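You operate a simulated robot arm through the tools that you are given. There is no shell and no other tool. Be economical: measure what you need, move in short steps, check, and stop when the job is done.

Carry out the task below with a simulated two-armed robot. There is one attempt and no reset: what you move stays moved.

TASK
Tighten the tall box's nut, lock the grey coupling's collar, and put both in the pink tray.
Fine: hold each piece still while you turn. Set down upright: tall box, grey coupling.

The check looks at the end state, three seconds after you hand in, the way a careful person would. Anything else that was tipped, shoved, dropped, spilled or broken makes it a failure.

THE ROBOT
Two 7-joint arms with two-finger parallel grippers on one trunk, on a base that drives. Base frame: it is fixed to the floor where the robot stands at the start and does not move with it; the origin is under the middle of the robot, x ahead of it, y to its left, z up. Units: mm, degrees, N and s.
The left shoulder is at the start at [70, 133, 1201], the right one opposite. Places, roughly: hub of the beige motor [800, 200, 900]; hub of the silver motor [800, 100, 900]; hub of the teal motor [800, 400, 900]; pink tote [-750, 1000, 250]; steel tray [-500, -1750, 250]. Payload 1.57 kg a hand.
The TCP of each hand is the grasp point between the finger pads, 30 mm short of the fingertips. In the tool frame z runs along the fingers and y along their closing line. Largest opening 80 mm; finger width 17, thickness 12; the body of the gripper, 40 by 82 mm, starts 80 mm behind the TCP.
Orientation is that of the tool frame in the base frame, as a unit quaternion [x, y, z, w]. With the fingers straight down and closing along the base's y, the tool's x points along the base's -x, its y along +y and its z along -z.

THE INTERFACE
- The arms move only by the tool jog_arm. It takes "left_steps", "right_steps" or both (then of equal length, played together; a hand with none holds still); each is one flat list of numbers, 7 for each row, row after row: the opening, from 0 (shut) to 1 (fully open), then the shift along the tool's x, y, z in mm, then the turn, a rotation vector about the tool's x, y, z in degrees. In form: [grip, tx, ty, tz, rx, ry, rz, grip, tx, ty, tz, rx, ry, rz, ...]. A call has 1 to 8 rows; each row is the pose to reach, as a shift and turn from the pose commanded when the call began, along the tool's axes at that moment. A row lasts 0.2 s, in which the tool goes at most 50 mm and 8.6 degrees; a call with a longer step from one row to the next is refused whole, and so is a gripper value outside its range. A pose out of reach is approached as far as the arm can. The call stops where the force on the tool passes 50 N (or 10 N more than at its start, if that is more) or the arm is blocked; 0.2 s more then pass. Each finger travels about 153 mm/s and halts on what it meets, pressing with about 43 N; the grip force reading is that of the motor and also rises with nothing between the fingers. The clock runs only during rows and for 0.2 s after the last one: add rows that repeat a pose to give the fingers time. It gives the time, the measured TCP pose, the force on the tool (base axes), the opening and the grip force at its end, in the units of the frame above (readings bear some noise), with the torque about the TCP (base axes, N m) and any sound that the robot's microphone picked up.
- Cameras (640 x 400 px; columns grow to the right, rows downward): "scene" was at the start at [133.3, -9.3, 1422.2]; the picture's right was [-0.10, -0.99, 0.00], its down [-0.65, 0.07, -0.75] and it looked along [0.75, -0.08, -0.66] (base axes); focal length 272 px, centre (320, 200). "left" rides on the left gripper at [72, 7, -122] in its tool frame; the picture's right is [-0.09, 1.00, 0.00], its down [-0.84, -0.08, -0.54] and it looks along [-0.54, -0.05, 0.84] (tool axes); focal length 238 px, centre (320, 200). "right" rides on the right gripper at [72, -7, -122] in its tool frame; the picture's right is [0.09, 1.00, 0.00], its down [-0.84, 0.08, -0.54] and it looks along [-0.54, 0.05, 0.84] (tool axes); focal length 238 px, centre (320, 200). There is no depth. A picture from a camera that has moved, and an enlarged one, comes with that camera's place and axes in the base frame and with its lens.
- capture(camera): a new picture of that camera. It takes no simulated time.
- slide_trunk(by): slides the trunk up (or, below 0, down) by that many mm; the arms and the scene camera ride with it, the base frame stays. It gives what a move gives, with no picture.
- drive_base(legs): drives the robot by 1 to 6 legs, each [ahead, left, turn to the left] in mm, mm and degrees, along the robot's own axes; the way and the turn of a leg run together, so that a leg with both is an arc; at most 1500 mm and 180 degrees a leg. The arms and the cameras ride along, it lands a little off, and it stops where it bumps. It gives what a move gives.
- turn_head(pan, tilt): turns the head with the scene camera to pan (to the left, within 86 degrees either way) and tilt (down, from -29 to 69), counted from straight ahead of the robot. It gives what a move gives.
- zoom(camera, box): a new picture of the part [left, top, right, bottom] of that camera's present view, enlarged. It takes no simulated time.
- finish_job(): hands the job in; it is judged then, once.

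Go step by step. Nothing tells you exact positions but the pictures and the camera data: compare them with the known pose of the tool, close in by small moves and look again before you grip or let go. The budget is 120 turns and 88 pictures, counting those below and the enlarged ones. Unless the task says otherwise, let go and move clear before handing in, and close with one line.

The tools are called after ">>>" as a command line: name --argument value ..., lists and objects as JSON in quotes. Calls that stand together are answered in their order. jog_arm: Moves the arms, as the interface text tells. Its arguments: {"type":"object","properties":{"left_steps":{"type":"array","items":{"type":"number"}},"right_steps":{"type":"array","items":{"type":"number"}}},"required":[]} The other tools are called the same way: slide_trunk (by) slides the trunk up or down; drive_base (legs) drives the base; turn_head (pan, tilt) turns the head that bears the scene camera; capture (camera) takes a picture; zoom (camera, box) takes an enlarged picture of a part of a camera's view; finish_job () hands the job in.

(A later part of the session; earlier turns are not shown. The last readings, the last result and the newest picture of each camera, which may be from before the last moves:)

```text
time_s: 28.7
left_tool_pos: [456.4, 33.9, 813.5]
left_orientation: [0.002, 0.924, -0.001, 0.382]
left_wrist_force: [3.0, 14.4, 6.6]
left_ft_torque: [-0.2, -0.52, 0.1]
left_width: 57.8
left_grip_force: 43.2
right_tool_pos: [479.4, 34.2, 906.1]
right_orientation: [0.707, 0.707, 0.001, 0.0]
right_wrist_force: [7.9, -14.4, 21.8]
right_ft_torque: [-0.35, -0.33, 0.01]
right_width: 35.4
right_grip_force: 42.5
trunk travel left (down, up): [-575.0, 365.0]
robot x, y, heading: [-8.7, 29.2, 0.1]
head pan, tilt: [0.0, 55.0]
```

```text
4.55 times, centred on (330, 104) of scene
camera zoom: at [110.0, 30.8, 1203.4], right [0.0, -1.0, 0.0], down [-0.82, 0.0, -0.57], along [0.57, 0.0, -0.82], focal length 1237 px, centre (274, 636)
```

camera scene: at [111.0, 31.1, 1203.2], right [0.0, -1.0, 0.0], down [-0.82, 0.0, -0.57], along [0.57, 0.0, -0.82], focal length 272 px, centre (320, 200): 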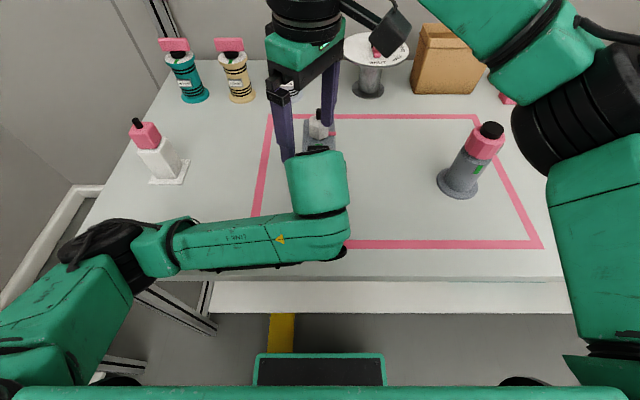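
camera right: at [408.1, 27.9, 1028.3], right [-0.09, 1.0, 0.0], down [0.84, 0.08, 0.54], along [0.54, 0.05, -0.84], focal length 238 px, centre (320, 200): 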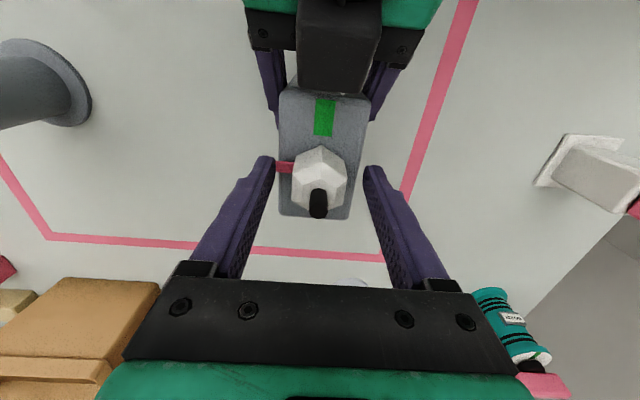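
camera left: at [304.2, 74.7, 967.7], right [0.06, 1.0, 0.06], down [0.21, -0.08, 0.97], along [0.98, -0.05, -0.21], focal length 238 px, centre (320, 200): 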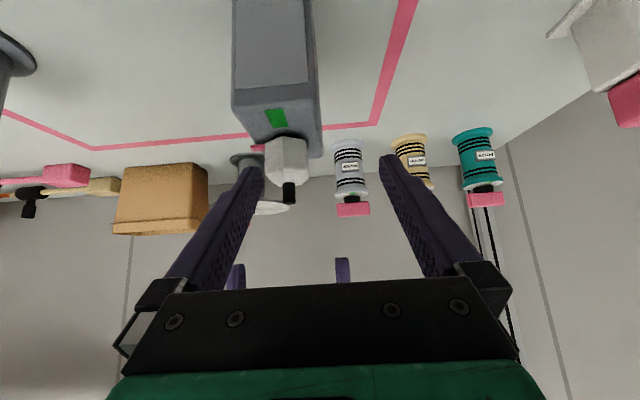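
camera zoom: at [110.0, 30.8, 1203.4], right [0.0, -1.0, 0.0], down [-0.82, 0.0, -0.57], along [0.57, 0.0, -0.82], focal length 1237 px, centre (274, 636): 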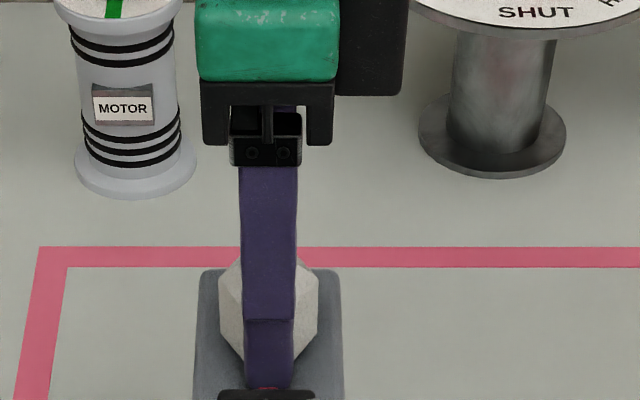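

The turn reached 90° without slip. I release the nut and raise the hand to inspect the pointer.

>>> jog_arm --right_steps '[0.6, 0, 0, 0, 0, 0, 0, 0.75, 0, 0, 0, 0, 0, 0, 0.75, 0, 0, -30, 0, 0, 0, 0.75, 0, 0, -65, 0, 0, 0, 0.75, 0, 0, -65, 0, 0, 0]'

>>> zoom --camera "right" --box '[200, 40, 440, 190]'

>>> zoom --camera "scene" --box '[260, 60, 400, 148]'

```text
time_s: 29.9
left_tool_pos: [454.9, 33.1, 813.6]
left_orientation: [0.003, 0.924, -0.001, 0.382]
left_wrist_force: [-2.5, -3.2, 8.1]
left_ft_torque: [0.15, -0.02, 0.02]
left_width: 57.8
left_grip_force: 42.8
right_tool_pos: [478.7, 32.0, 971.1]
right_orientation: [0.707, 0.708, 0.0, 0.0]
right_wrist_force: [0.0, 0.5, 0.7]
right_ft_torque: [0.0, 0.0, 0.02]
right_width: 59.8
right_grip_force: 0.1
trunk travel left (down, up): [-575.0, 365.0]
robot x, y, heading: [-9.5, 29.9, -0.1]
head pan, tilt: [0.0, 55.0]
```

```text
2.67 times, centred on (320, 115) of right
camera zoom: at [472.4, 104.2, 1093.0], right [1.0, 0.09, 0.0], down [0.08, -0.84, 0.54], along [0.05, -0.54, -0.84], focal length 636 px, centre (320, 427)
```

zoom: 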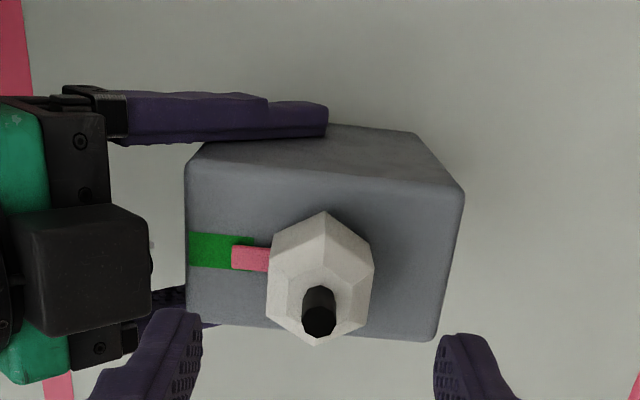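

```text
4.55 times, centred on (330, 104) of scene
camera zoom: at [110.1, 30.3, 1203.2], right [0.0, -1.0, 0.0], down [-0.82, 0.0, -0.57], along [0.57, 0.0, -0.82], focal length 1237 px, centre (274, 636)
```

zoom: 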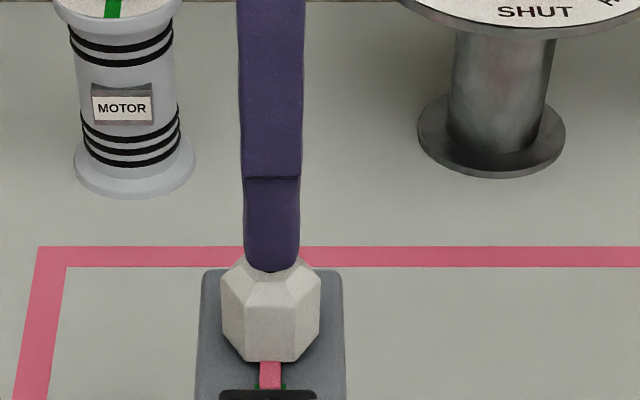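

The pointer now sits right on the green mark, so the nut is tight. I move the right hand away to its own side, then lift the box with the trunk.

>>> jog_arm --right_steps '[0.75, 0, 0, -35, 0, 0, -8, 0.75, -30, 0, -45, 0, 0, -16, 0.75, -70, 0, -45, 0, 0, -24, 0.75, -110, 0, -45, 0, 0, -32, 0.75, -150, -5, -45, 0, 0, -40, 0.75, -190, -10, -45, 0, 0, -48, 0.75, -235, -15, -45, 0, 0, -56, 0.75, -275, -20, -45, 0, 0, -64]'

>>> slide_trunk --by 30

>>> capture --camera "right"

>>> capture --camera "left"

```text
time_s: 31.7
left_tool_pos: [455.5, 35.1, 814.5]
left_orientation: [0.003, 0.924, -0.001, 0.382]
left_wrist_force: [-2.4, 1.4, 8.6]
left_ft_torque: [0.42, -0.04, 0.22]
left_width: 57.7
left_grip_force: 42.9
right_tool_pos: [461.4, -238.4, 1016.7]
right_orientation: [0.224, 0.975, 0.0, 0.0]
right_wrist_force: [-0.2, -0.8, -0.1]
right_ft_torque: [0.04, 0.02, 0.01]
right_width: 60.0
right_grip_force: 0.1
trunk travel left (down, up): [-575.0, 365.0]
robot x, y, heading: [-8.4, 34.4, 0.1]
head pan, tilt: [0.0, 55.0]
```

```text
time_s: 32.5
left_tool_pos: [457.3, 34.7, 842.1]
left_orientation: [0.002, 0.925, -0.001, 0.381]
left_wrist_force: [0.9, 0.2, -2.3]
left_ft_torque: [0.01, 0.08, -0.03]
left_width: 57.9
left_grip_force: 42.6
right_tool_pos: [462.5, -238.2, 1045.2]
right_orientation: [0.225, 0.974, 0.0, -0.001]
right_wrist_force: [0.1, -0.8, -0.2]
right_ft_torque: [-0.01, 0.02, 0.0]
right_width: 60.1
right_grip_force: 0.1
trunk travel left (down, up): [-605.0, 335.0]
robot x, y, heading: [-10.2, 27.5, 0.1]
head pan, tilt: [0.0, 55.0]
```

```text
48 pictures are left
camera right: at [394.6, -212.7, 1167.5], right [0.35, 0.94, 0.0], down [0.79, -0.3, 0.54], along [0.51, -0.19, -0.84], focal length 238 px, centre (320, 200)
```

right: 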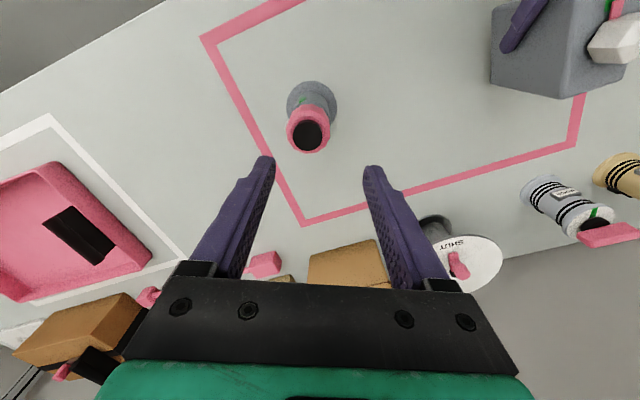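

```text
47 pictures are left
camera left: at [321.7, 41.6, 878.7], right [0.07, 1.0, 0.06], down [0.21, -0.08, 0.97], along [0.97, -0.06, -0.22], focal length 238 px, centre (320, 200)
```

left: 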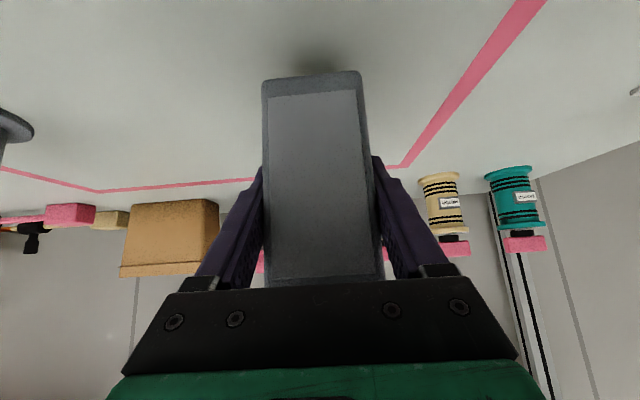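

The box is lifted, upright and firm. I raise it well above the coupling and look to the right along the drive path.

>>> slide_trunk --by 200

>>> turn_head --pan -60 --tilt 40

>>> capture --camera "scene"

```text
time_s: 34.6
left_tool_pos: [456.8, 33.8, 1042.5]
left_orientation: [0.002, 0.924, 0.001, 0.382]
left_wrist_force: [0.8, -0.3, -2.8]
left_ft_torque: [0.0, 0.05, 0.03]
left_width: 57.9
left_grip_force: 43.0
right_tool_pos: [462.6, -238.0, 1244.6]
right_orientation: [0.224, 0.975, 0.001, -0.001]
right_wrist_force: [0.7, -0.1, 0.1]
right_ft_torque: [0.01, 0.01, 0.0]
right_width: 60.1
right_grip_force: 0.0
trunk travel left (down, up): [-805.0, 135.0]
robot x, y, heading: [-10.4, 28.4, 0.1]
head pan, tilt: [0.0, 55.0]
```

```text
time_s: 35.9
left_tool_pos: [457.2, 34.8, 1043.3]
left_orientation: [0.002, 0.924, -0.001, 0.381]
left_wrist_force: [1.0, -0.3, -2.5]
left_ft_torque: [-0.05, 0.02, 0.02]
left_width: 57.7
left_grip_force: 42.9
right_tool_pos: [462.5, -237.5, 1245.3]
right_orientation: [0.224, 0.975, 0.0, -0.001]
right_wrist_force: [0.0, -0.7, -0.1]
right_ft_torque: [-0.01, -0.03, -0.03]
right_width: 60.0
right_grip_force: 0.0
trunk travel left (down, up): [-805.0, 135.0]
robot x, y, heading: [-7.9, 26.4, 0.2]
head pan, tilt: [-60.0, 40.0]
```

```text
46 pictures are left
camera scene: at [83.2, -42.7, 1453.7], right [-0.86, -0.5, 0.0], down [-0.32, 0.56, -0.77], along [0.38, -0.66, -0.64], focal length 272 px, centre (320, 200)
```

scene: 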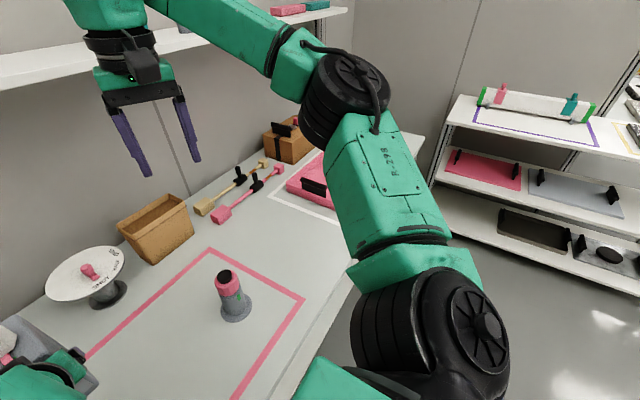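

There is also a pink flat thing on the rack at the right. I zoom in on it, so I know which one is the pink tray.

>>> zoom --camera "scene" --box '[420, 70, 640, 290]'

>>> zoom --camera "scene" --box '[180, 100, 420, 250]'

```text
1.82 times, centred on (530, 180) of scene
camera zoom: at [83.2, -42.7, 1453.7], right [-0.86, -0.5, 0.0], down [-0.32, 0.56, -0.77], along [0.38, -0.66, -0.64], focal length 495 px, centre (-62, 236)
```

zoom: 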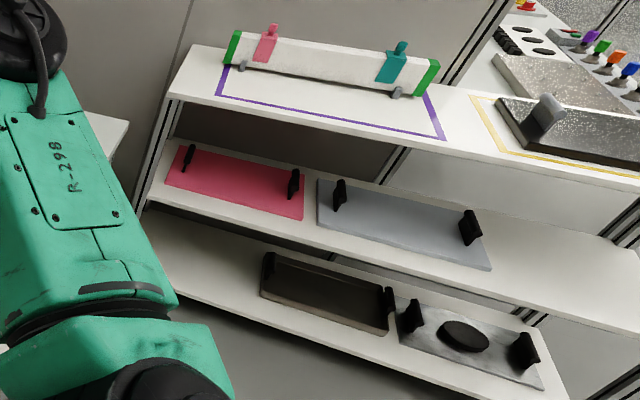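

```text
2.67 times, centred on (300, 175) of scene
camera zoom: at [83.2, -42.7, 1453.7], right [-0.86, -0.5, 0.0], down [-0.32, 0.56, -0.77], along [0.38, -0.66, -0.64], focal length 726 px, centre (373, 267)
```

zoom: 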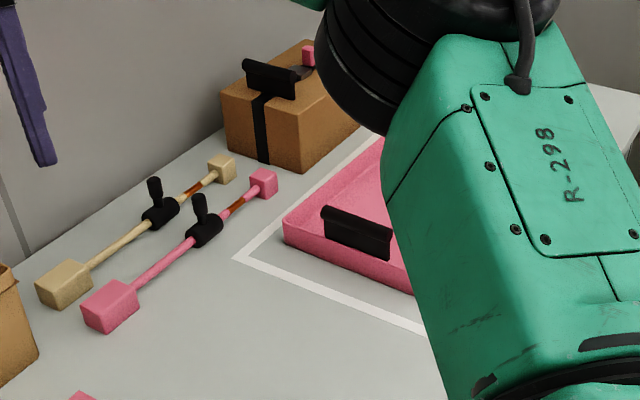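

The table tray has a rim and a marked white zone, while the rack piece is a flat board, so the table tray is the target. I drive right partway and look.

>>> drive_base --legs '[[0, -620, 0]]'

>>> turn_head --pan -20 --tilt 50

>>> capture --camera "scene"

>>> capture --camera "right"

```text
time_s: 39.4
left_tool_pos: [457.0, -580.0, 1042.3]
left_orientation: [0.002, 0.925, -0.001, 0.381]
left_wrist_force: [-0.2, 0.6, -2.5]
left_ft_torque: [0.04, 0.06, 0.01]
left_width: 57.6
left_grip_force: 43.2
right_tool_pos: [463.7, -851.9, 1245.0]
right_orientation: [0.224, 0.975, -0.001, 0.0]
right_wrist_force: [-0.1, -0.9, -0.2]
right_ft_torque: [-0.01, -0.02, 0.05]
right_width: 59.9
right_grip_force: 0.1
trunk travel left (down, up): [-805.0, 135.0]
robot x, y, heading: [-8.1, -586.5, 0.2]
head pan, tilt: [-60.0, 40.0]
```

```text
time_s: 40.5
left_tool_pos: [458.0, -580.3, 1042.8]
left_orientation: [0.002, 0.925, -0.001, 0.38]
left_wrist_force: [-0.2, 1.4, -2.3]
left_ft_torque: [-0.01, 0.05, -0.02]
left_width: 57.6
left_grip_force: 43.4
right_tool_pos: [464.8, -852.9, 1244.8]
right_orientation: [0.224, 0.975, 0.001, -0.001]
right_wrist_force: [0.2, -0.1, -0.6]
right_ft_torque: [0.01, 0.02, 0.03]
right_width: 60.2
right_grip_force: 0.0
trunk travel left (down, up): [-805.0, 135.0]
robot x, y, heading: [-7.8, -587.4, 0.0]
head pan, tilt: [-20.0, 50.0]
```

```text
43 pictures are left
camera scene: at [114.0, -610.1, 1439.5], right [-0.34, -0.94, 0.0], down [-0.72, 0.26, -0.64], along [0.6, -0.22, -0.77], focal length 272 px, centre (320, 200)
```

scene: 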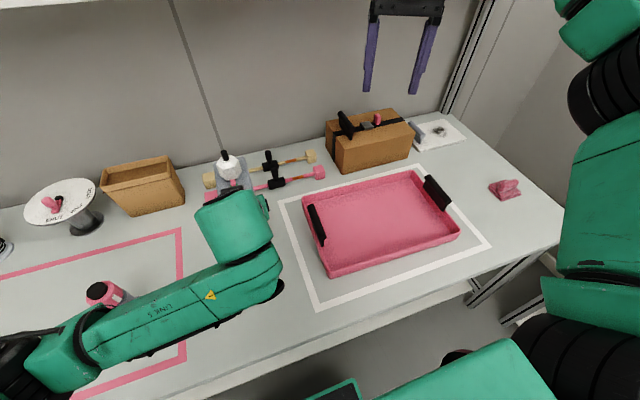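

```text
42 pictures are left
camera right: at [395.4, -827.0, 1367.8], right [0.35, 0.94, 0.0], down [0.79, -0.3, 0.54], along [0.51, -0.19, -0.84], focal length 238 px, centre (320, 200)
```

right: 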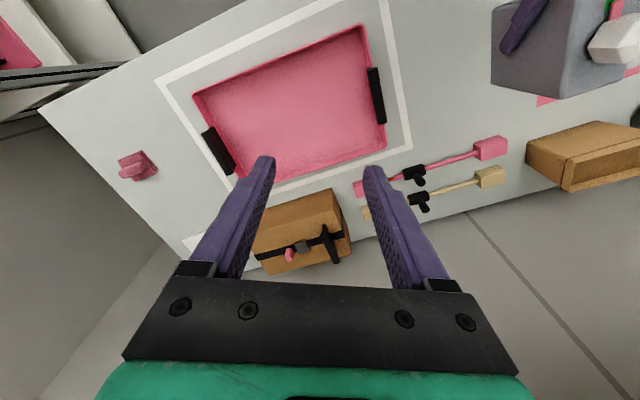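

The tray spans x≈395–645 and y≈-750…-1140. I'll put the box at about [510, -1000], leaving the nearer side for the coupling.

>>> drive_base --legs '[[35, -420, 0]]'

>>> slide_trunk --by -170

>>> turn_head --pan 0 --tilt 52

>>> capture --camera "scene"

>>> capture --camera "left"

```text
time_s: 43.0
left_tool_pos: [492.8, -1001.7, 1043.1]
left_orientation: [0.006, 0.925, -0.003, 0.381]
left_wrist_force: [-0.6, 0.5, -2.5]
left_ft_torque: [0.01, 0.05, 0.04]
left_width: 57.9
left_grip_force: 43.3
right_tool_pos: [497.6, -1271.6, 1247.9]
right_orientation: [0.227, 0.974, -0.001, 0.0]
right_wrist_force: [-0.2, -0.4, -0.2]
right_ft_torque: [0.01, 0.01, -0.04]
right_width: 59.9
right_grip_force: 0.1
trunk travel left (down, up): [-805.0, 135.0]
robot x, y, heading: [27.6, -1005.3, -0.3]
head pan, tilt: [-20.0, 50.0]
```

```text
time_s: 45.0
left_tool_pos: [493.5, -1001.9, 871.9]
left_orientation: [0.004, 0.924, -0.002, 0.381]
left_wrist_force: [0.2, -0.1, -2.2]
left_ft_torque: [0.03, 0.09, -0.02]
left_width: 57.8
left_grip_force: 43.2
right_tool_pos: [496.8, -1273.4, 1075.4]
right_orientation: [0.227, 0.974, 0.0, -0.001]
right_wrist_force: [-0.3, 0.0, 0.8]
right_ft_torque: [0.01, 0.04, 0.03]
right_width: 60.2
right_grip_force: 0.1
trunk travel left (down, up): [-635.0, 305.0]
robot x, y, heading: [29.5, -1000.6, -0.0]
head pan, tilt: [-20.0, 50.0]
```

```text
time_s: 45.8
left_tool_pos: [493.5, -1000.9, 872.9]
left_orientation: [0.005, 0.925, -0.002, 0.381]
left_wrist_force: [-0.2, 0.6, -3.8]
left_ft_torque: [0.02, 0.04, 0.0]
left_width: 57.5
left_grip_force: 43.0
right_tool_pos: [497.7, -1273.7, 1075.4]
right_orientation: [0.227, 0.974, 0.0, 0.0]
right_wrist_force: [-0.2, 0.3, -0.3]
right_ft_torque: [-0.01, -0.03, 0.0]
right_width: 59.9
right_grip_force: 0.1
trunk travel left (down, up): [-635.0, 305.0]
robot x, y, heading: [24.2, -1003.1, -0.2]
head pan, tilt: [0.0, 52.0]
```

```text
41 pictures are left
camera scene: at [152.2, -1003.1, 1266.8], right [0.0, -1.0, 0.0], down [-0.79, 0.0, -0.62], along [0.62, 0.0, -0.79], focal length 272 px, centre (320, 200)
```

scene: 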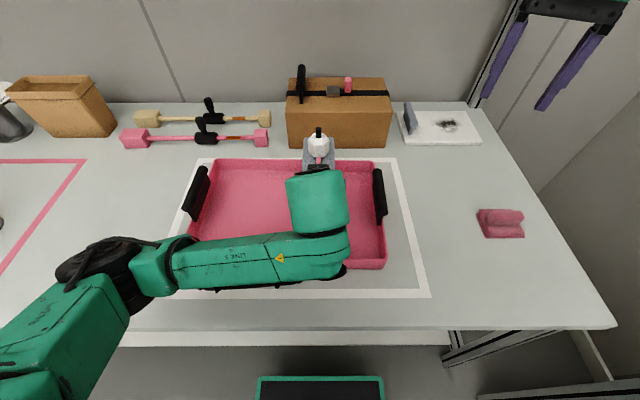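

```text
40 pictures are left
camera left: at [358.1, -993.4, 909.0], right [0.08, 0.99, 0.06], down [0.21, -0.08, 0.97], along [0.97, -0.06, -0.22], focal length 238 px, centre (320, 200)
```

left: 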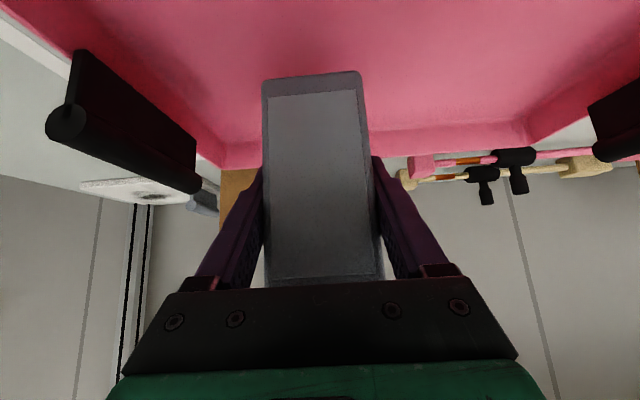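

The box hangs over the tray interior with good margins. I lower it close to the floor, then feel for contact with the arm.

>>> slide_trunk --by -42

>>> jog_arm --left_steps '[0.5, 1.4, 0, 1.4, 0, 0, 0, 0.5, 2.8, 0, 2.8, 0, 0, 0, 0.5, 4.2, 0, 4.2, 0, 0, 0, 0.5, 4.2, 0, 4.2, 0, 0, 0]'

>>> capture --camera "left"

```text
time_s: 46.6
left_tool_pos: [492.7, -1001.0, 830.9]
left_orientation: [0.004, 0.925, -0.002, 0.381]
left_wrist_force: [0.2, 0.0, -3.0]
left_ft_torque: [-0.02, 0.05, -0.01]
left_width: 57.5
left_grip_force: 42.7
right_tool_pos: [496.6, -1273.1, 1034.3]
right_orientation: [0.227, 0.974, 0.0, 0.0]
right_wrist_force: [-0.2, -0.6, 0.2]
right_ft_torque: [0.01, 0.0, 0.02]
right_width: 60.1
right_grip_force: 0.1
trunk travel left (down, up): [-593.0, 347.0]
robot x, y, heading: [29.2, -1003.8, -0.2]
head pan, tilt: [0.0, 52.0]
```

```text
time_s: 47.6
left_tool_pos: [493.5, -1001.0, 824.1]
left_orientation: [0.005, 0.924, -0.003, 0.381]
left_wrist_force: [-0.5, -0.5, -2.5]
left_ft_torque: [-0.04, 0.07, -0.04]
left_width: 57.9
left_grip_force: 42.9
right_tool_pos: [497.2, -1273.9, 1032.1]
right_orientation: [0.227, 0.974, 0.0, 0.0]
right_wrist_force: [-0.5, 0.5, 0.1]
right_ft_torque: [0.01, -0.01, -0.03]
right_width: 59.9
right_grip_force: 0.1
trunk travel left (down, up): [-593.0, 347.0]
robot x, y, heading: [24.0, -1000.5, -0.4]
head pan, tilt: [0.0, 52.0]
```

```text
39 pictures are left
camera left: at [358.0, -992.9, 861.3], right [0.08, 0.99, 0.06], down [0.21, -0.08, 0.97], along [0.97, -0.06, -0.22], focal length 238 px, centre (320, 200)
```

left: 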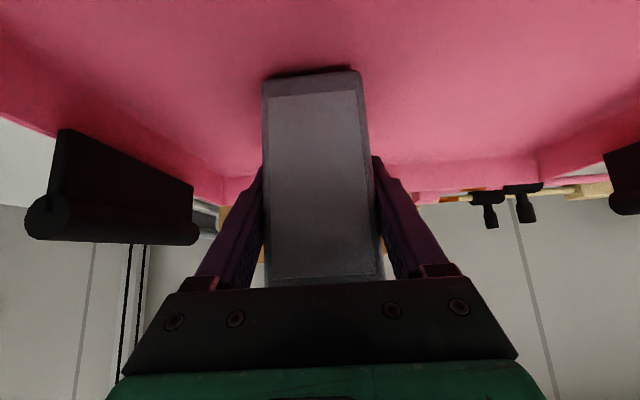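

No contact yet. I keep lowering in millimetres.

>>> jog_arm --left_steps '[0.5, 0.7, 0, 0.7, 0, 0, 0, 0.5, 1.4, 0, 1.4, 0, 0, 0, 0.5, 2.1, 0, 2.1, 0, 0, 0, 0.5, 2.1, 0, 2.1, 0, 0, 0]'

```text
time_s: 48.6
left_tool_pos: [494.3, -1002.1, 821.6]
left_orientation: [0.005, 0.925, -0.002, 0.381]
left_wrist_force: [1.0, -0.2, -2.2]
left_ft_torque: [-0.01, 0.03, 0.0]
left_width: 57.9
left_grip_force: 43.2
right_tool_pos: [496.1, -1273.2, 1032.3]
right_orientation: [0.226, 0.974, 0.001, 0.001]
right_wrist_force: [0.3, 0.3, -0.4]
right_ft_torque: [0.03, 0.01, 0.02]
right_width: 60.1
right_grip_force: 0.2
trunk travel left (down, up): [-593.0, 347.0]
robot x, y, heading: [31.1, -1002.0, -0.2]
head pan, tilt: [0.0, 52.0]
```

>>> jog_arm --left_steps '[0.5, 0.7, 0, 0.7, 0, 0, 0, 0.5, 1.4, 0, 1.4, 0, 0, 0, 0.5, 1.4, 0, 1.4, 0, 0, 0]'

```text
time_s: 49.4
left_tool_pos: [495.1, -1002.3, 819.1]
left_orientation: [0.005, 0.925, -0.002, 0.381]
left_wrist_force: [0.0, 0.4, -2.2]
left_ft_torque: [0.01, 0.08, 0.01]
left_width: 57.7
left_grip_force: 42.8
right_tool_pos: [498.2, -1274.2, 1033.3]
right_orientation: [0.227, 0.974, 0.0, 0.0]
right_wrist_force: [-1.0, -0.3, -0.1]
right_ft_torque: [0.02, 0.04, 0.0]
right_width: 60.0
right_grip_force: 0.0
trunk travel left (down, up): [-593.0, 347.0]
robot x, y, heading: [28.6, -1003.9, -0.2]
head pan, tilt: [0.0, 52.0]
```

Still hanging free at z≈819, so I go another 3 mm down.

>>> jog_arm --left_steps '[0.5, 0.7, 0, 0.7, 0, 0, 0, 0.5, 1.4, 0, 1.4, 0, 0, 0, 0.5, 2.1, 0, 2.1, 0, 0, 0, 0.5, 2.1, 0, 2.1, 0, 0, 0]'

>>> zoom --camera "left" --box '[220, 40, 420, 165]'

```text
time_s: 50.4
left_tool_pos: [493.8, -1002.1, 818.4]
left_orientation: [0.005, 0.924, -0.002, 0.382]
left_wrist_force: [3.1, -0.7, 10.0]
left_ft_torque: [0.24, 0.13, -0.06]
left_width: 57.8
left_grip_force: 43.6
right_tool_pos: [496.1, -1274.9, 1033.6]
right_orientation: [0.227, 0.974, 0.0, 0.0]
right_wrist_force: [0.3, 0.1, -0.9]
right_ft_torque: [0.01, -0.01, 0.01]
right_width: 59.9
right_grip_force: 0.0
trunk travel left (down, up): [-593.0, 347.0]
robot x, y, heading: [22.0, -1003.0, -0.2]
head pan, tilt: [0.0, 52.0]
```

```text
3.20 times, centred on (320, 102) of left
camera zoom: at [358.2, -993.7, 854.5], right [0.08, 0.99, 0.06], down [0.21, -0.08, 0.98], along [0.98, -0.06, -0.21], focal length 763 px, centre (320, 512)
```

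zoom: 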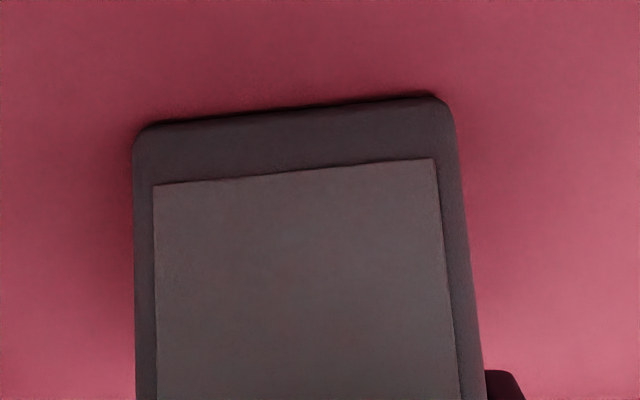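

Contact is made at 10 N and the box stands on the tray floor. I open and back out diagonally, clear above the rim.

>>> jog_arm --left_steps '[0.8, 0, 0, 0, 0, 0, 0, 1, 0, 0, 0, 0, 0, 0, 1, 0, 0, -40, 0, 0, 0, 1, 0, 0, -85, 0, 0, 0, 1, 0, 0, -130, 0, 0, 0, 1, 0, 0, -130, 0, 0, 0]'

>>> slide_trunk --by 150

>>> capture --camera "scene"

```text
time_s: 51.7
left_tool_pos: [413.8, -954.1, 869.8]
left_orientation: [0.029, 0.916, 0.116, 0.382]
left_wrist_force: [0.7, 1.0, 0.4]
left_ft_torque: [-0.01, 0.01, 0.0]
left_width: 80.0
left_grip_force: 0.1
right_tool_pos: [497.0, -1272.5, 1033.3]
right_orientation: [0.227, 0.974, 0.0, 0.0]
right_wrist_force: [0.9, 0.3, 0.5]
right_ft_torque: [-0.04, -0.02, 0.01]
right_width: 59.9
right_grip_force: 0.0
trunk travel left (down, up): [-593.0, 347.0]
robot x, y, heading: [23.2, -999.8, -0.1]
head pan, tilt: [0.0, 52.0]
stopped in row 6 (left hand): the arm was blocked; the commanded pose is now the measured one
```

```text
time_s: 53.5
left_tool_pos: [413.5, -954.4, 1019.0]
left_orientation: [0.028, 0.916, 0.117, 0.382]
left_wrist_force: [0.1, 0.5, 0.1]
left_ft_torque: [0.0, 0.0, 0.02]
left_width: 79.8
left_grip_force: 0.0
right_tool_pos: [496.3, -1274.2, 1183.8]
right_orientation: [0.227, 0.974, 0.0, 0.001]
right_wrist_force: [0.1, 0.1, -0.2]
right_ft_torque: [-0.02, -0.02, 0.01]
right_width: 59.9
right_grip_force: 0.1
trunk travel left (down, up): [-743.0, 197.0]
robot x, y, heading: [32.5, -1003.3, -0.1]
head pan, tilt: [0.0, 52.0]
```

```text
37 pictures are left
camera scene: at [151.8, -1003.1, 1374.8], right [0.0, -1.0, 0.0], down [-0.79, 0.0, -0.62], along [0.62, 0.0, -0.79], focal length 272 px, centre (320, 200)
```

scene: 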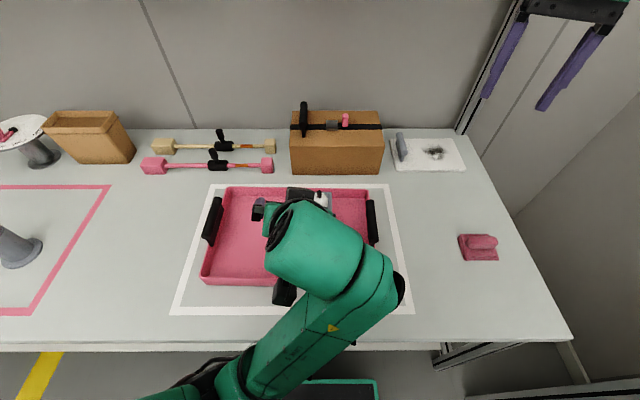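

The left arm ran into its own fold limit while backing out. It's clear now, so I drive left and check the tray.

>>> drive_base --legs '[[-35, 480, 0]]'

>>> turn_head --pan -45 --tilt 45

>>> capture --camera "scene"

```text
time_s: 56.3
left_tool_pos: [378.1, -477.4, 1018.1]
left_orientation: [0.028, 0.916, 0.117, 0.382]
left_wrist_force: [-0.4, -0.1, -1.1]
left_ft_torque: [0.01, 0.0, -0.02]
left_width: 79.8
left_grip_force: 0.1
right_tool_pos: [463.6, -796.5, 1183.8]
right_orientation: [0.225, 0.974, 0.0, 0.0]
right_wrist_force: [0.1, 0.0, 0.9]
right_ft_torque: [-0.01, -0.03, 0.01]
right_width: 59.8
right_grip_force: 0.1
trunk travel left (down, up): [-743.0, 197.0]
robot x, y, heading: [-8.5, -524.0, -0.0]
head pan, tilt: [0.0, 52.0]
```

```text
time_s: 57.4
left_tool_pos: [380.1, -477.4, 1019.1]
left_orientation: [0.027, 0.916, 0.117, 0.383]
left_wrist_force: [0.1, 0.0, -0.2]
left_ft_torque: [-0.01, 0.0, -0.03]
left_width: 80.2
left_grip_force: 0.1
right_tool_pos: [463.3, -796.4, 1184.9]
right_orientation: [0.225, 0.974, 0.001, 0.0]
right_wrist_force: [0.4, -0.1, 0.4]
right_ft_torque: [0.01, 0.0, 0.01]
right_width: 59.7
right_grip_force: 0.0
trunk travel left (down, up): [-743.0, 197.0]
robot x, y, heading: [-4.0, -524.0, -0.1]
head pan, tilt: [-45.0, 45.0]
```

```text
36 pictures are left
camera scene: at [100.0, -584.3, 1384.4], right [-0.71, -0.71, 0.0], down [-0.5, 0.5, -0.71], along [0.5, -0.5, -0.71], focal length 272 px, centre (320, 200)
```

scene: 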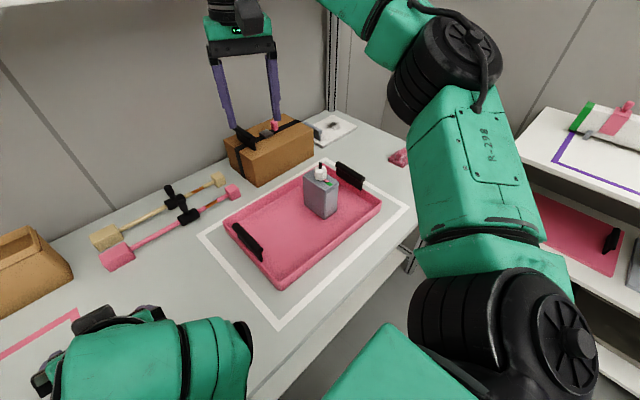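

The box stands upright in the tray. Now for the coupling: I drive so it's placed relative to the robot as the box was, and straighten the left hand.

>>> drive_base --legs '[[-25, 265, 0]]'

>>> jog_arm --left_steps '[1, 0, 0, 0, 6, 0, -4, 1, 0, -20, 0, 11.2, 0.3, -8.1, 1, 0, -40, 0, 11.2, 0.3, -8.1, 1, 0, -40, 0, 11.2, 0.3, -8.1]'

>>> turn_head --pan 0 --tilt 55

>>> capture --camera "left"

>>> capture --camera "scene"

```text
time_s: 59.3
left_tool_pos: [354.5, -208.9, 1019.7]
left_orientation: [0.027, 0.916, 0.117, 0.382]
left_wrist_force: [-0.5, 0.1, 0.5]
left_ft_torque: [-0.03, 0.0, 0.0]
left_width: 79.9
left_grip_force: 0.0
right_tool_pos: [440.1, -528.7, 1183.0]
right_orientation: [0.224, 0.975, 0.0, -0.001]
right_wrist_force: [0.1, 0.7, -0.3]
right_ft_torque: [0.05, -0.02, 0.0]
right_width: 60.0
right_grip_force: 0.0
trunk travel left (down, up): [-743.0, 197.0]
robot x, y, heading: [-31.2, -257.3, -0.1]
head pan, tilt: [-45.0, 45.0]
```

```text
time_s: 60.3
left_tool_pos: [358.8, -229.1, 995.5]
left_orientation: [0.013, 0.921, 0.044, 0.387]
left_wrist_force: [-0.3, 0.6, -0.5]
left_ft_torque: [0.0, 0.03, 0.01]
left_width: 79.9
left_grip_force: 0.1
right_tool_pos: [438.2, -526.7, 1184.7]
right_orientation: [0.224, 0.975, 0.0, 0.001]
right_wrist_force: [-0.2, -0.1, 0.0]
right_ft_torque: [0.01, -0.03, 0.01]
right_width: 59.7
right_grip_force: 0.1
trunk travel left (down, up): [-743.0, 197.0]
robot x, y, heading: [-31.1, -258.2, 0.2]
head pan, tilt: [-45.0, 45.0]
```

```text
time_s: 61.5
left_tool_pos: [358.7, -232.4, 994.5]
left_orientation: [0.015, 0.922, 0.044, 0.383]
left_wrist_force: [0.1, 0.0, -0.5]
left_ft_torque: [0.0, -0.03, 0.02]
left_width: 80.1
left_grip_force: 0.2
right_tool_pos: [440.3, -528.8, 1184.6]
right_orientation: [0.224, 0.974, 0.0, 0.001]
right_wrist_force: [0.3, 0.2, 0.5]
right_ft_torque: [-0.02, 0.03, 0.01]
right_width: 60.1
right_grip_force: 0.0
trunk travel left (down, up): [-743.0, 197.0]
robot x, y, heading: [-31.7, -257.6, -0.1]
head pan, tilt: [0.0, 55.0]
```

```text
35 pictures are left
camera left: at [222.7, -228.3, 1030.1], right [0.06, 0.99, 0.16], down [0.21, -0.17, 0.96], along [0.98, -0.02, -0.21], focal length 238 px, centre (320, 200)
```

left: 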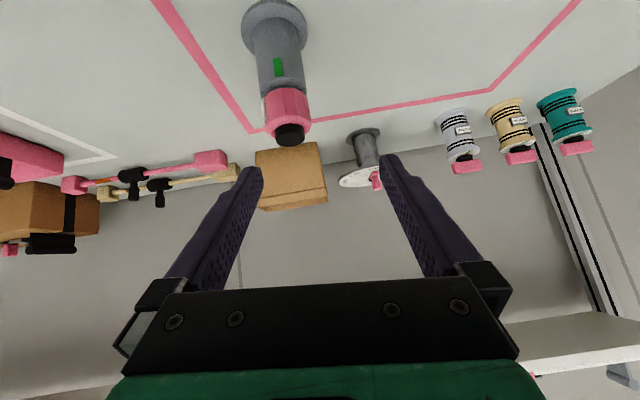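

```text
34 pictures are left
camera scene: at [90.1, -259.2, 1371.0], right [0.0, -1.0, 0.0], down [-0.82, 0.0, -0.57], along [0.57, 0.0, -0.82], focal length 272 px, centre (320, 200)
```

scene: 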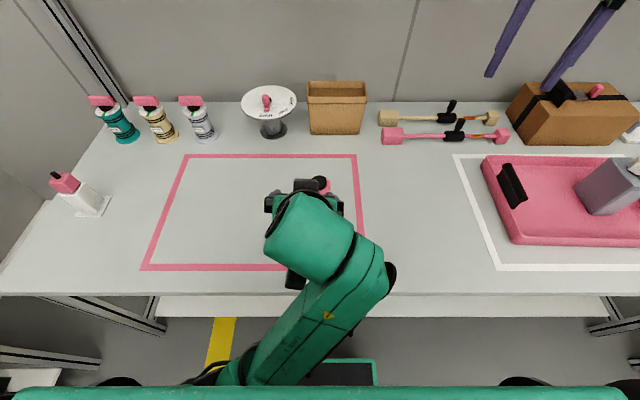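

The left elbow is still folded low, so I push the hand forward to let it straighten, then come down onto the coupling.

>>> jog_arm --left_steps '[1, -20, 0, 20, 0, 0, 0, 1, -42, 0, 42, 2, 0, -1.5, 1, -50, 0, 50, 4, 0, -3, 1, -50, 0, 50, 4, 0, -3]'

>>> capture --camera "scene"

```text
time_s: 62.0
left_tool_pos: [393.4, -215.1, 976.3]
left_orientation: [0.025, 0.924, 0.071, 0.374]
left_wrist_force: [0.2, 0.6, -0.1]
left_ft_torque: [0.0, 0.0, 0.02]
left_width: 80.0
left_grip_force: 0.0
right_tool_pos: [441.5, -526.8, 1183.3]
right_orientation: [0.225, 0.974, 0.0, -0.001]
right_wrist_force: [0.2, 0.6, 0.4]
right_ft_torque: [-0.04, 0.06, 0.0]
right_width: 60.1
right_grip_force: 0.0
trunk travel left (down, up): [-743.0, 197.0]
robot x, y, heading: [-37.7, -254.8, 0.2]
head pan, tilt: [0.0, 55.0]
stopped in row 2 (left hand): the arm was blocked; the commanded pose is now the measured one
```

```text
33 pictures are left
camera scene: at [92.0, -258.6, 1370.8], right [0.0, -1.0, 0.0], down [-0.82, 0.0, -0.57], along [0.57, 0.0, -0.82], focal length 272 px, centre (320, 200)
```

scene: 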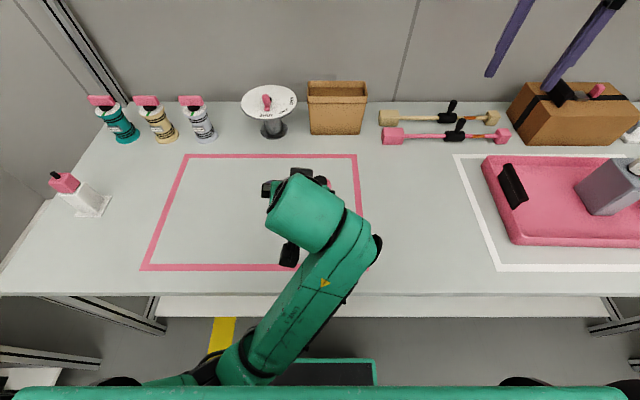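

The left elbow seems blocked against the trunk. I swing the hand outward to the left and up to free it.

>>> jog_arm --left_steps '[1, -15, 35, 0, 0, 0, 0, 1, -30, 75, 0, 0, 0, 0, 1, -40, 115, 5, 2, 0, -2, 1, -45, 150, 15, 4, 0, -4, 1, -50, 170, 30, 6, 0, -5, 1, -50, 170, 30, 6, 0, -5]'

>>> capture --camera "scene"

```text
time_s: 63.4
left_tool_pos: [447.2, -47.9, 1015.2]
left_orientation: [0.006, 0.926, 0.003, 0.377]
left_wrist_force: [-0.1, -0.5, 0.2]
left_ft_torque: [0.01, 0.0, -0.01]
left_width: 79.9
left_grip_force: 0.1
right_tool_pos: [438.3, -528.1, 1182.5]
right_orientation: [0.225, 0.974, 0.001, 0.0]
right_wrist_force: [-0.6, 0.1, -0.3]
right_ft_torque: [0.0, -0.02, -0.03]
right_width: 60.0
right_grip_force: 0.0
trunk travel left (down, up): [-743.0, 197.0]
robot x, y, heading: [-32.8, -259.0, 0.1]
head pan, tilt: [0.0, 55.0]
```

```text
32 pictures are left
camera scene: at [89.6, -259.4, 1371.1], right [0.0, -1.0, 0.0], down [-0.82, 0.0, -0.57], along [0.57, 0.0, -0.82], focal length 272 px, centre (320, 200)
```

scene: 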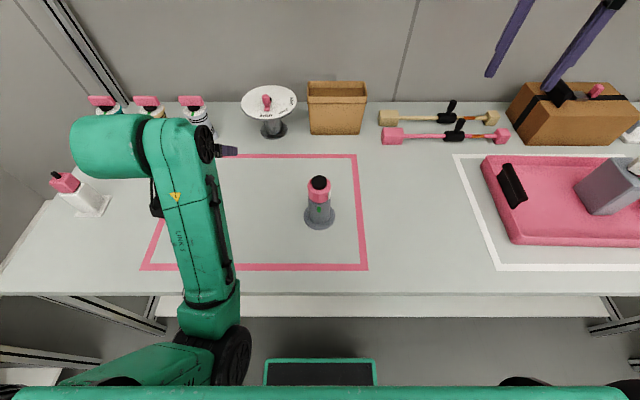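

The arm is freed, and the coupling is at about [467, -258]. I raise and extend the left hand to bring the elbow back up.

>>> jog_arm --left_steps '[1, -30, 0, -20, 0, 0, 0, 1, -60, 0, -40, 0, 0, 0, 1, -90, 0, -60, 0, 0, 0, 1, -120, 0, -70, 0, 0, 0, 1, -134, 0, -64, 0, 0, 0, 1, -134, 0, -64, 0, 0, 0]'

>>> capture --camera "scene"

```text
time_s: 64.8
left_tool_pos: [500.4, -51.3, 1155.6]
left_orientation: [0.004, 0.926, 0.005, 0.377]
left_wrist_force: [-0.7, 1.0, 0.3]
left_ft_torque: [-0.01, 0.02, 0.03]
left_width: 80.0
left_grip_force: 0.0
left hand out of reach, approached as far as the arm can: row 3, 4
right_tool_pos: [440.1, -528.7, 1183.7]
right_orientation: [0.225, 0.974, 0.001, 0.0]
right_wrist_force: [0.1, 0.3, -0.2]
right_ft_torque: [0.04, -0.01, -0.03]
right_width: 59.8
right_grip_force: 0.1
trunk travel left (down, up): [-743.0, 197.0]
robot x, y, heading: [-34.6, -258.4, 0.1]
head pan, tilt: [0.0, 55.0]
```

```text
31 pictures are left
camera scene: at [90.0, -258.9, 1371.0], right [0.0, -1.0, 0.0], down [-0.82, 0.0, -0.57], along [0.57, 0.0, -0.82], focal length 272 px, centre (320, 200)
```

scene: 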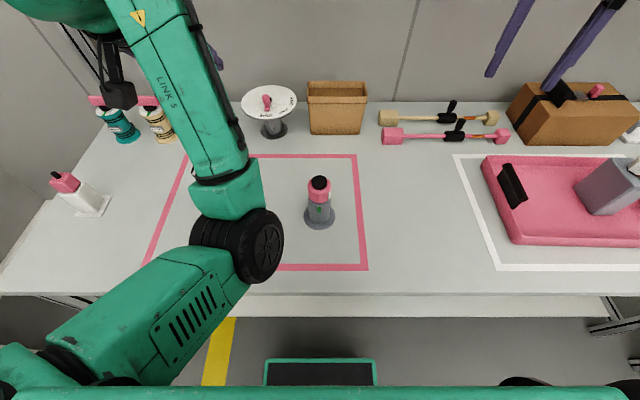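

The elbow is still inward. I return the left hand to a start-like pose with the tool down at shoulder height, to recover the elbow-out posture.

>>> jog_arm --left_steps '[1, 0, 20, -20, 0, 7, 0, 1, 0, 20, -50, 0, 14, 0, 1, 10, 10, -80, 0, 21, 0, 1, 25, -20, -100, 0, 28, 0, 1, 40, -55, -104, 0, 35, 0, 1, 52, -90, -104, 0, 42, 0, 1, 52, -130, -104, 0, 45, 0, 1, 52, -130, -104, 0, 45, 0]'

>>> capture --camera "scene"

```text
time_s: 66.6
left_tool_pos: [509.8, -90.7, 1249.8]
left_orientation: [0.002, 0.997, 0.007, 0.075]
left_wrist_force: [-0.3, 0.2, -0.7]
left_ft_torque: [-0.01, -0.01, -0.01]
left_width: 80.1
left_grip_force: 0.2
left hand out of reach, approached as far as the arm can: row 1, 2, 3, 4, 5, 6, 7, 8
right_tool_pos: [439.9, -527.4, 1183.2]
right_orientation: [0.224, 0.974, 0.0, 0.0]
right_wrist_force: [0.0, -0.6, 0.1]
right_ft_torque: [0.03, 0.0, 0.02]
right_width: 60.0
right_grip_force: 0.0
trunk travel left (down, up): [-743.0, 197.0]
robot x, y, heading: [-31.7, -257.3, 0.0]
head pan, tilt: [0.0, 55.0]
```

```text
30 pictures are left
camera scene: at [90.5, -259.2, 1371.0], right [0.0, -1.0, 0.0], down [-0.82, 0.0, -0.57], along [0.57, 0.0, -0.82], focal length 272 px, centre (320, 200)
```

scene: 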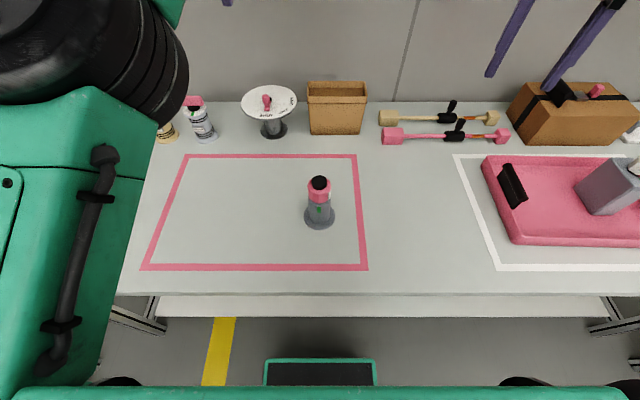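

The elbow has swung up and to the left, as wanted. I hold the command a moment to let the arm finish, then check.

>>> jog_arm --left_steps '[1, 0, 0, 0, 0, 0, 0, 1, 0, 0, 0, 0, 0, 0, 1, 0, 0, 0, 0, 0, 0]'

```text
time_s: 67.4
left_tool_pos: [509.6, -89.6, 1249.7]
left_orientation: [0.003, 0.997, 0.006, 0.075]
left_wrist_force: [0.3, -0.1, 0.1]
left_ft_torque: [0.01, 0.01, 0.0]
left_width: 79.8
left_grip_force: 0.1
right_tool_pos: [438.7, -528.6, 1183.8]
right_orientation: [0.225, 0.974, 0.0, 0.0]
right_wrist_force: [-0.9, 0.8, -0.6]
right_ft_torque: [-0.02, -0.03, 0.02]
right_width: 60.2
right_grip_force: 0.0
trunk travel left (down, up): [-743.0, 197.0]
robot x, y, heading: [-30.2, -258.0, 0.2]
head pan, tilt: [0.0, 55.0]
```

It has settled near tool-down. I bring it to the start-like relative pose in small steps.

>>> jog_arm --left_steps '[1, 25, -20, 10, 0, 3, 0, 1, 50, -40, 20, 0, 6, 0, 1, 75, -65, 30, 0, 8.6, 0, 1, 100, -90, 40, 0, 8.6, 0, 1, 125, -115, 50, 0, 8.6, 0, 1, 145, -135, 58, 0, 8.6, 0, 1, 145, -135, 58, 0, 8.6, 0]'

>>> capture --camera "scene"

```text
time_s: 69.0
left_tool_pos: [501.9, -214.4, 1189.3]
left_orientation: [0.003, 1.0, 0.009, 0.0]
left_wrist_force: [0.3, 0.0, -1.3]
left_ft_torque: [0.09, 0.04, -0.01]
left_width: 79.9
left_grip_force: 0.0
left hand out of reach, approached as far as the arm can: row 1, 2, 3, 4, 5, 6, 7
right_tool_pos: [440.8, -532.6, 1181.7]
right_orientation: [0.225, 0.974, 0.002, -0.003]
right_wrist_force: [-0.1, -0.4, 0.3]
right_ft_torque: [0.06, 0.02, 0.01]
right_width: 60.5
right_grip_force: 0.1
trunk travel left (down, up): [-743.0, 197.0]
robot x, y, heading: [-30.7, -260.4, 0.1]
head pan, tilt: [0.0, 55.0]
```

```text
29 pictures are left
camera scene: at [92.9, -263.7, 1370.8], right [0.0, -1.0, 0.0], down [-0.82, 0.0, -0.57], along [0.57, 0.0, -0.82], focal length 272 px, centre (320, 200)
```

scene: 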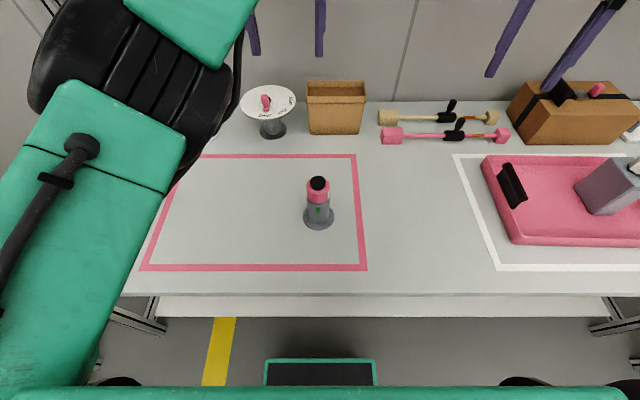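

The left arm now mirrors the right with its elbow out. I lower the trunk and tilt the hand to 45° again.

>>> slide_trunk --by -168

>>> jog_arm --left_steps '[1, 0, 0, 0, 0, 0, 0, 1, 10, 0, 0, 0, -8, 0, 1, 25, 0, 0, 0, -16, 0, 1, 40, 0, 10, 0, -24, 0, 1, 60, 0, 20, 0, -32, 0, 1, 80, 0, 30, 0, -40, 0, 1, 90, 0, 36, 0, -45, 0, 1, 90, 0, 36, 0, -45, 0]'

>>> capture --camera "scene"

```text
time_s: 70.9
left_tool_pos: [499.8, -211.2, 1023.1]
left_orientation: [0.003, 1.0, 0.006, -0.001]
left_wrist_force: [0.0, -0.5, -0.7]
left_ft_torque: [0.03, -0.02, -0.02]
left_width: 80.0
left_grip_force: 0.1
right_tool_pos: [440.0, -528.1, 1015.4]
right_orientation: [0.225, 0.974, -0.001, -0.001]
right_wrist_force: [-1.0, -0.1, 0.2]
right_ft_torque: [0.01, -0.03, -0.01]
right_width: 59.9
right_grip_force: 0.0
trunk travel left (down, up): [-575.0, 365.0]
robot x, y, heading: [-32.9, -259.4, 0.1]
head pan, tilt: [0.0, 55.0]
```

```text
time_s: 72.7
left_tool_pos: [628.7, -207.4, 1119.5]
left_orientation: [0.005, 0.924, 0.006, 0.382]
left_wrist_force: [-0.5, 0.6, -0.1]
left_ft_torque: [0.03, -0.01, 0.0]
left_width: 79.9
left_grip_force: 0.0
left hand out of reach, approached as far as the arm can: row 2, 3, 4, 5, 6, 7, 8
right_tool_pos: [439.4, -527.6, 1015.9]
right_orientation: [0.225, 0.974, 0.001, -0.001]
right_wrist_force: [-0.1, 0.8, 0.0]
right_ft_torque: [-0.02, -0.02, -0.03]
right_width: 59.9
right_grip_force: 0.1
trunk travel left (down, up): [-575.0, 365.0]
robot x, y, heading: [-28.7, -257.3, 0.0]
head pan, tilt: [0.0, 55.0]
```

```text
28 pictures are left
camera scene: at [90.0, -259.2, 1203.0], right [0.0, -1.0, 0.0], down [-0.82, 0.0, -0.57], along [0.57, 0.0, -0.82], focal length 272 px, centre (320, 200)
```

scene: 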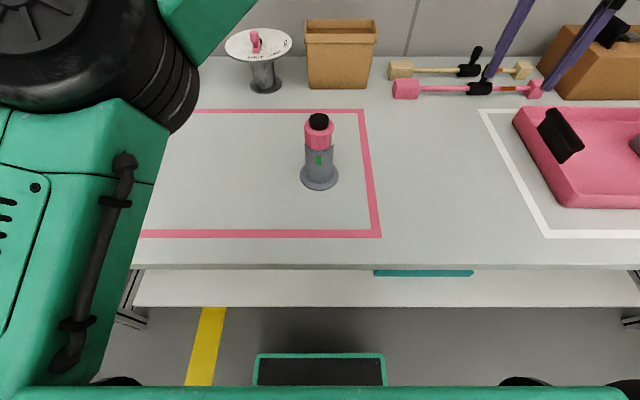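

The arm overshot forward and up but holds the 45° tilt. I pull it back down toward the front of the coupling.

>>> jog_arm --left_steps '[1, 40, -3, -5, 0, 0, 0, 1, 80, -5, -10, 0, 0, 0, 1, 120, -8, -15, 0, 0, 0, 1, 160, -11, -20, 0, 0, 0, 1, 200, -13, -24, 0, 0, 0, 1, 240, -15, -27, 0, 0, 0, 1, 267, -15, -27, 0, 0, 0, 1, 267, -15, -27, 0, 0, 0]'

>>> capture --camera "scene"

```text
time_s: 74.5
left_tool_pos: [648.0, -208.5, 1085.9]
left_orientation: [0.005, 0.924, 0.005, 0.382]
left_wrist_force: [0.2, -0.3, -0.5]
left_ft_torque: [0.04, -0.01, 0.02]
left_width: 79.7
left_grip_force: 0.1
left hand out of reach, approached as far as the arm can: row 1, 2, 3, 4, 5, 6, 7, 8
right_tool_pos: [440.9, -528.5, 1016.0]
right_orientation: [0.225, 0.974, 0.0, -0.001]
right_wrist_force: [-0.4, -0.1, 0.7]
right_ft_torque: [0.01, -0.01, -0.01]
right_width: 60.3
right_grip_force: 0.1
trunk travel left (down, up): [-575.0, 365.0]
robot x, y, heading: [-30.7, -258.6, 0.1]
head pan, tilt: [0.0, 55.0]
```

```text
27 pictures are left
camera scene: at [90.5, -259.2, 1203.0], right [0.0, -1.0, 0.0], down [-0.82, 0.0, -0.57], along [0.57, 0.0, -0.82], focal length 272 px, centre (320, 200)
```

scene: 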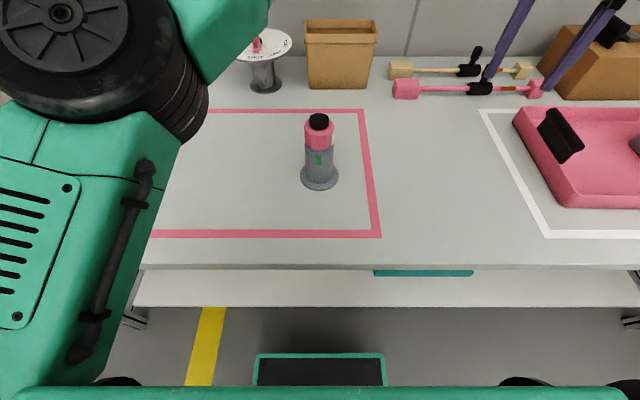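

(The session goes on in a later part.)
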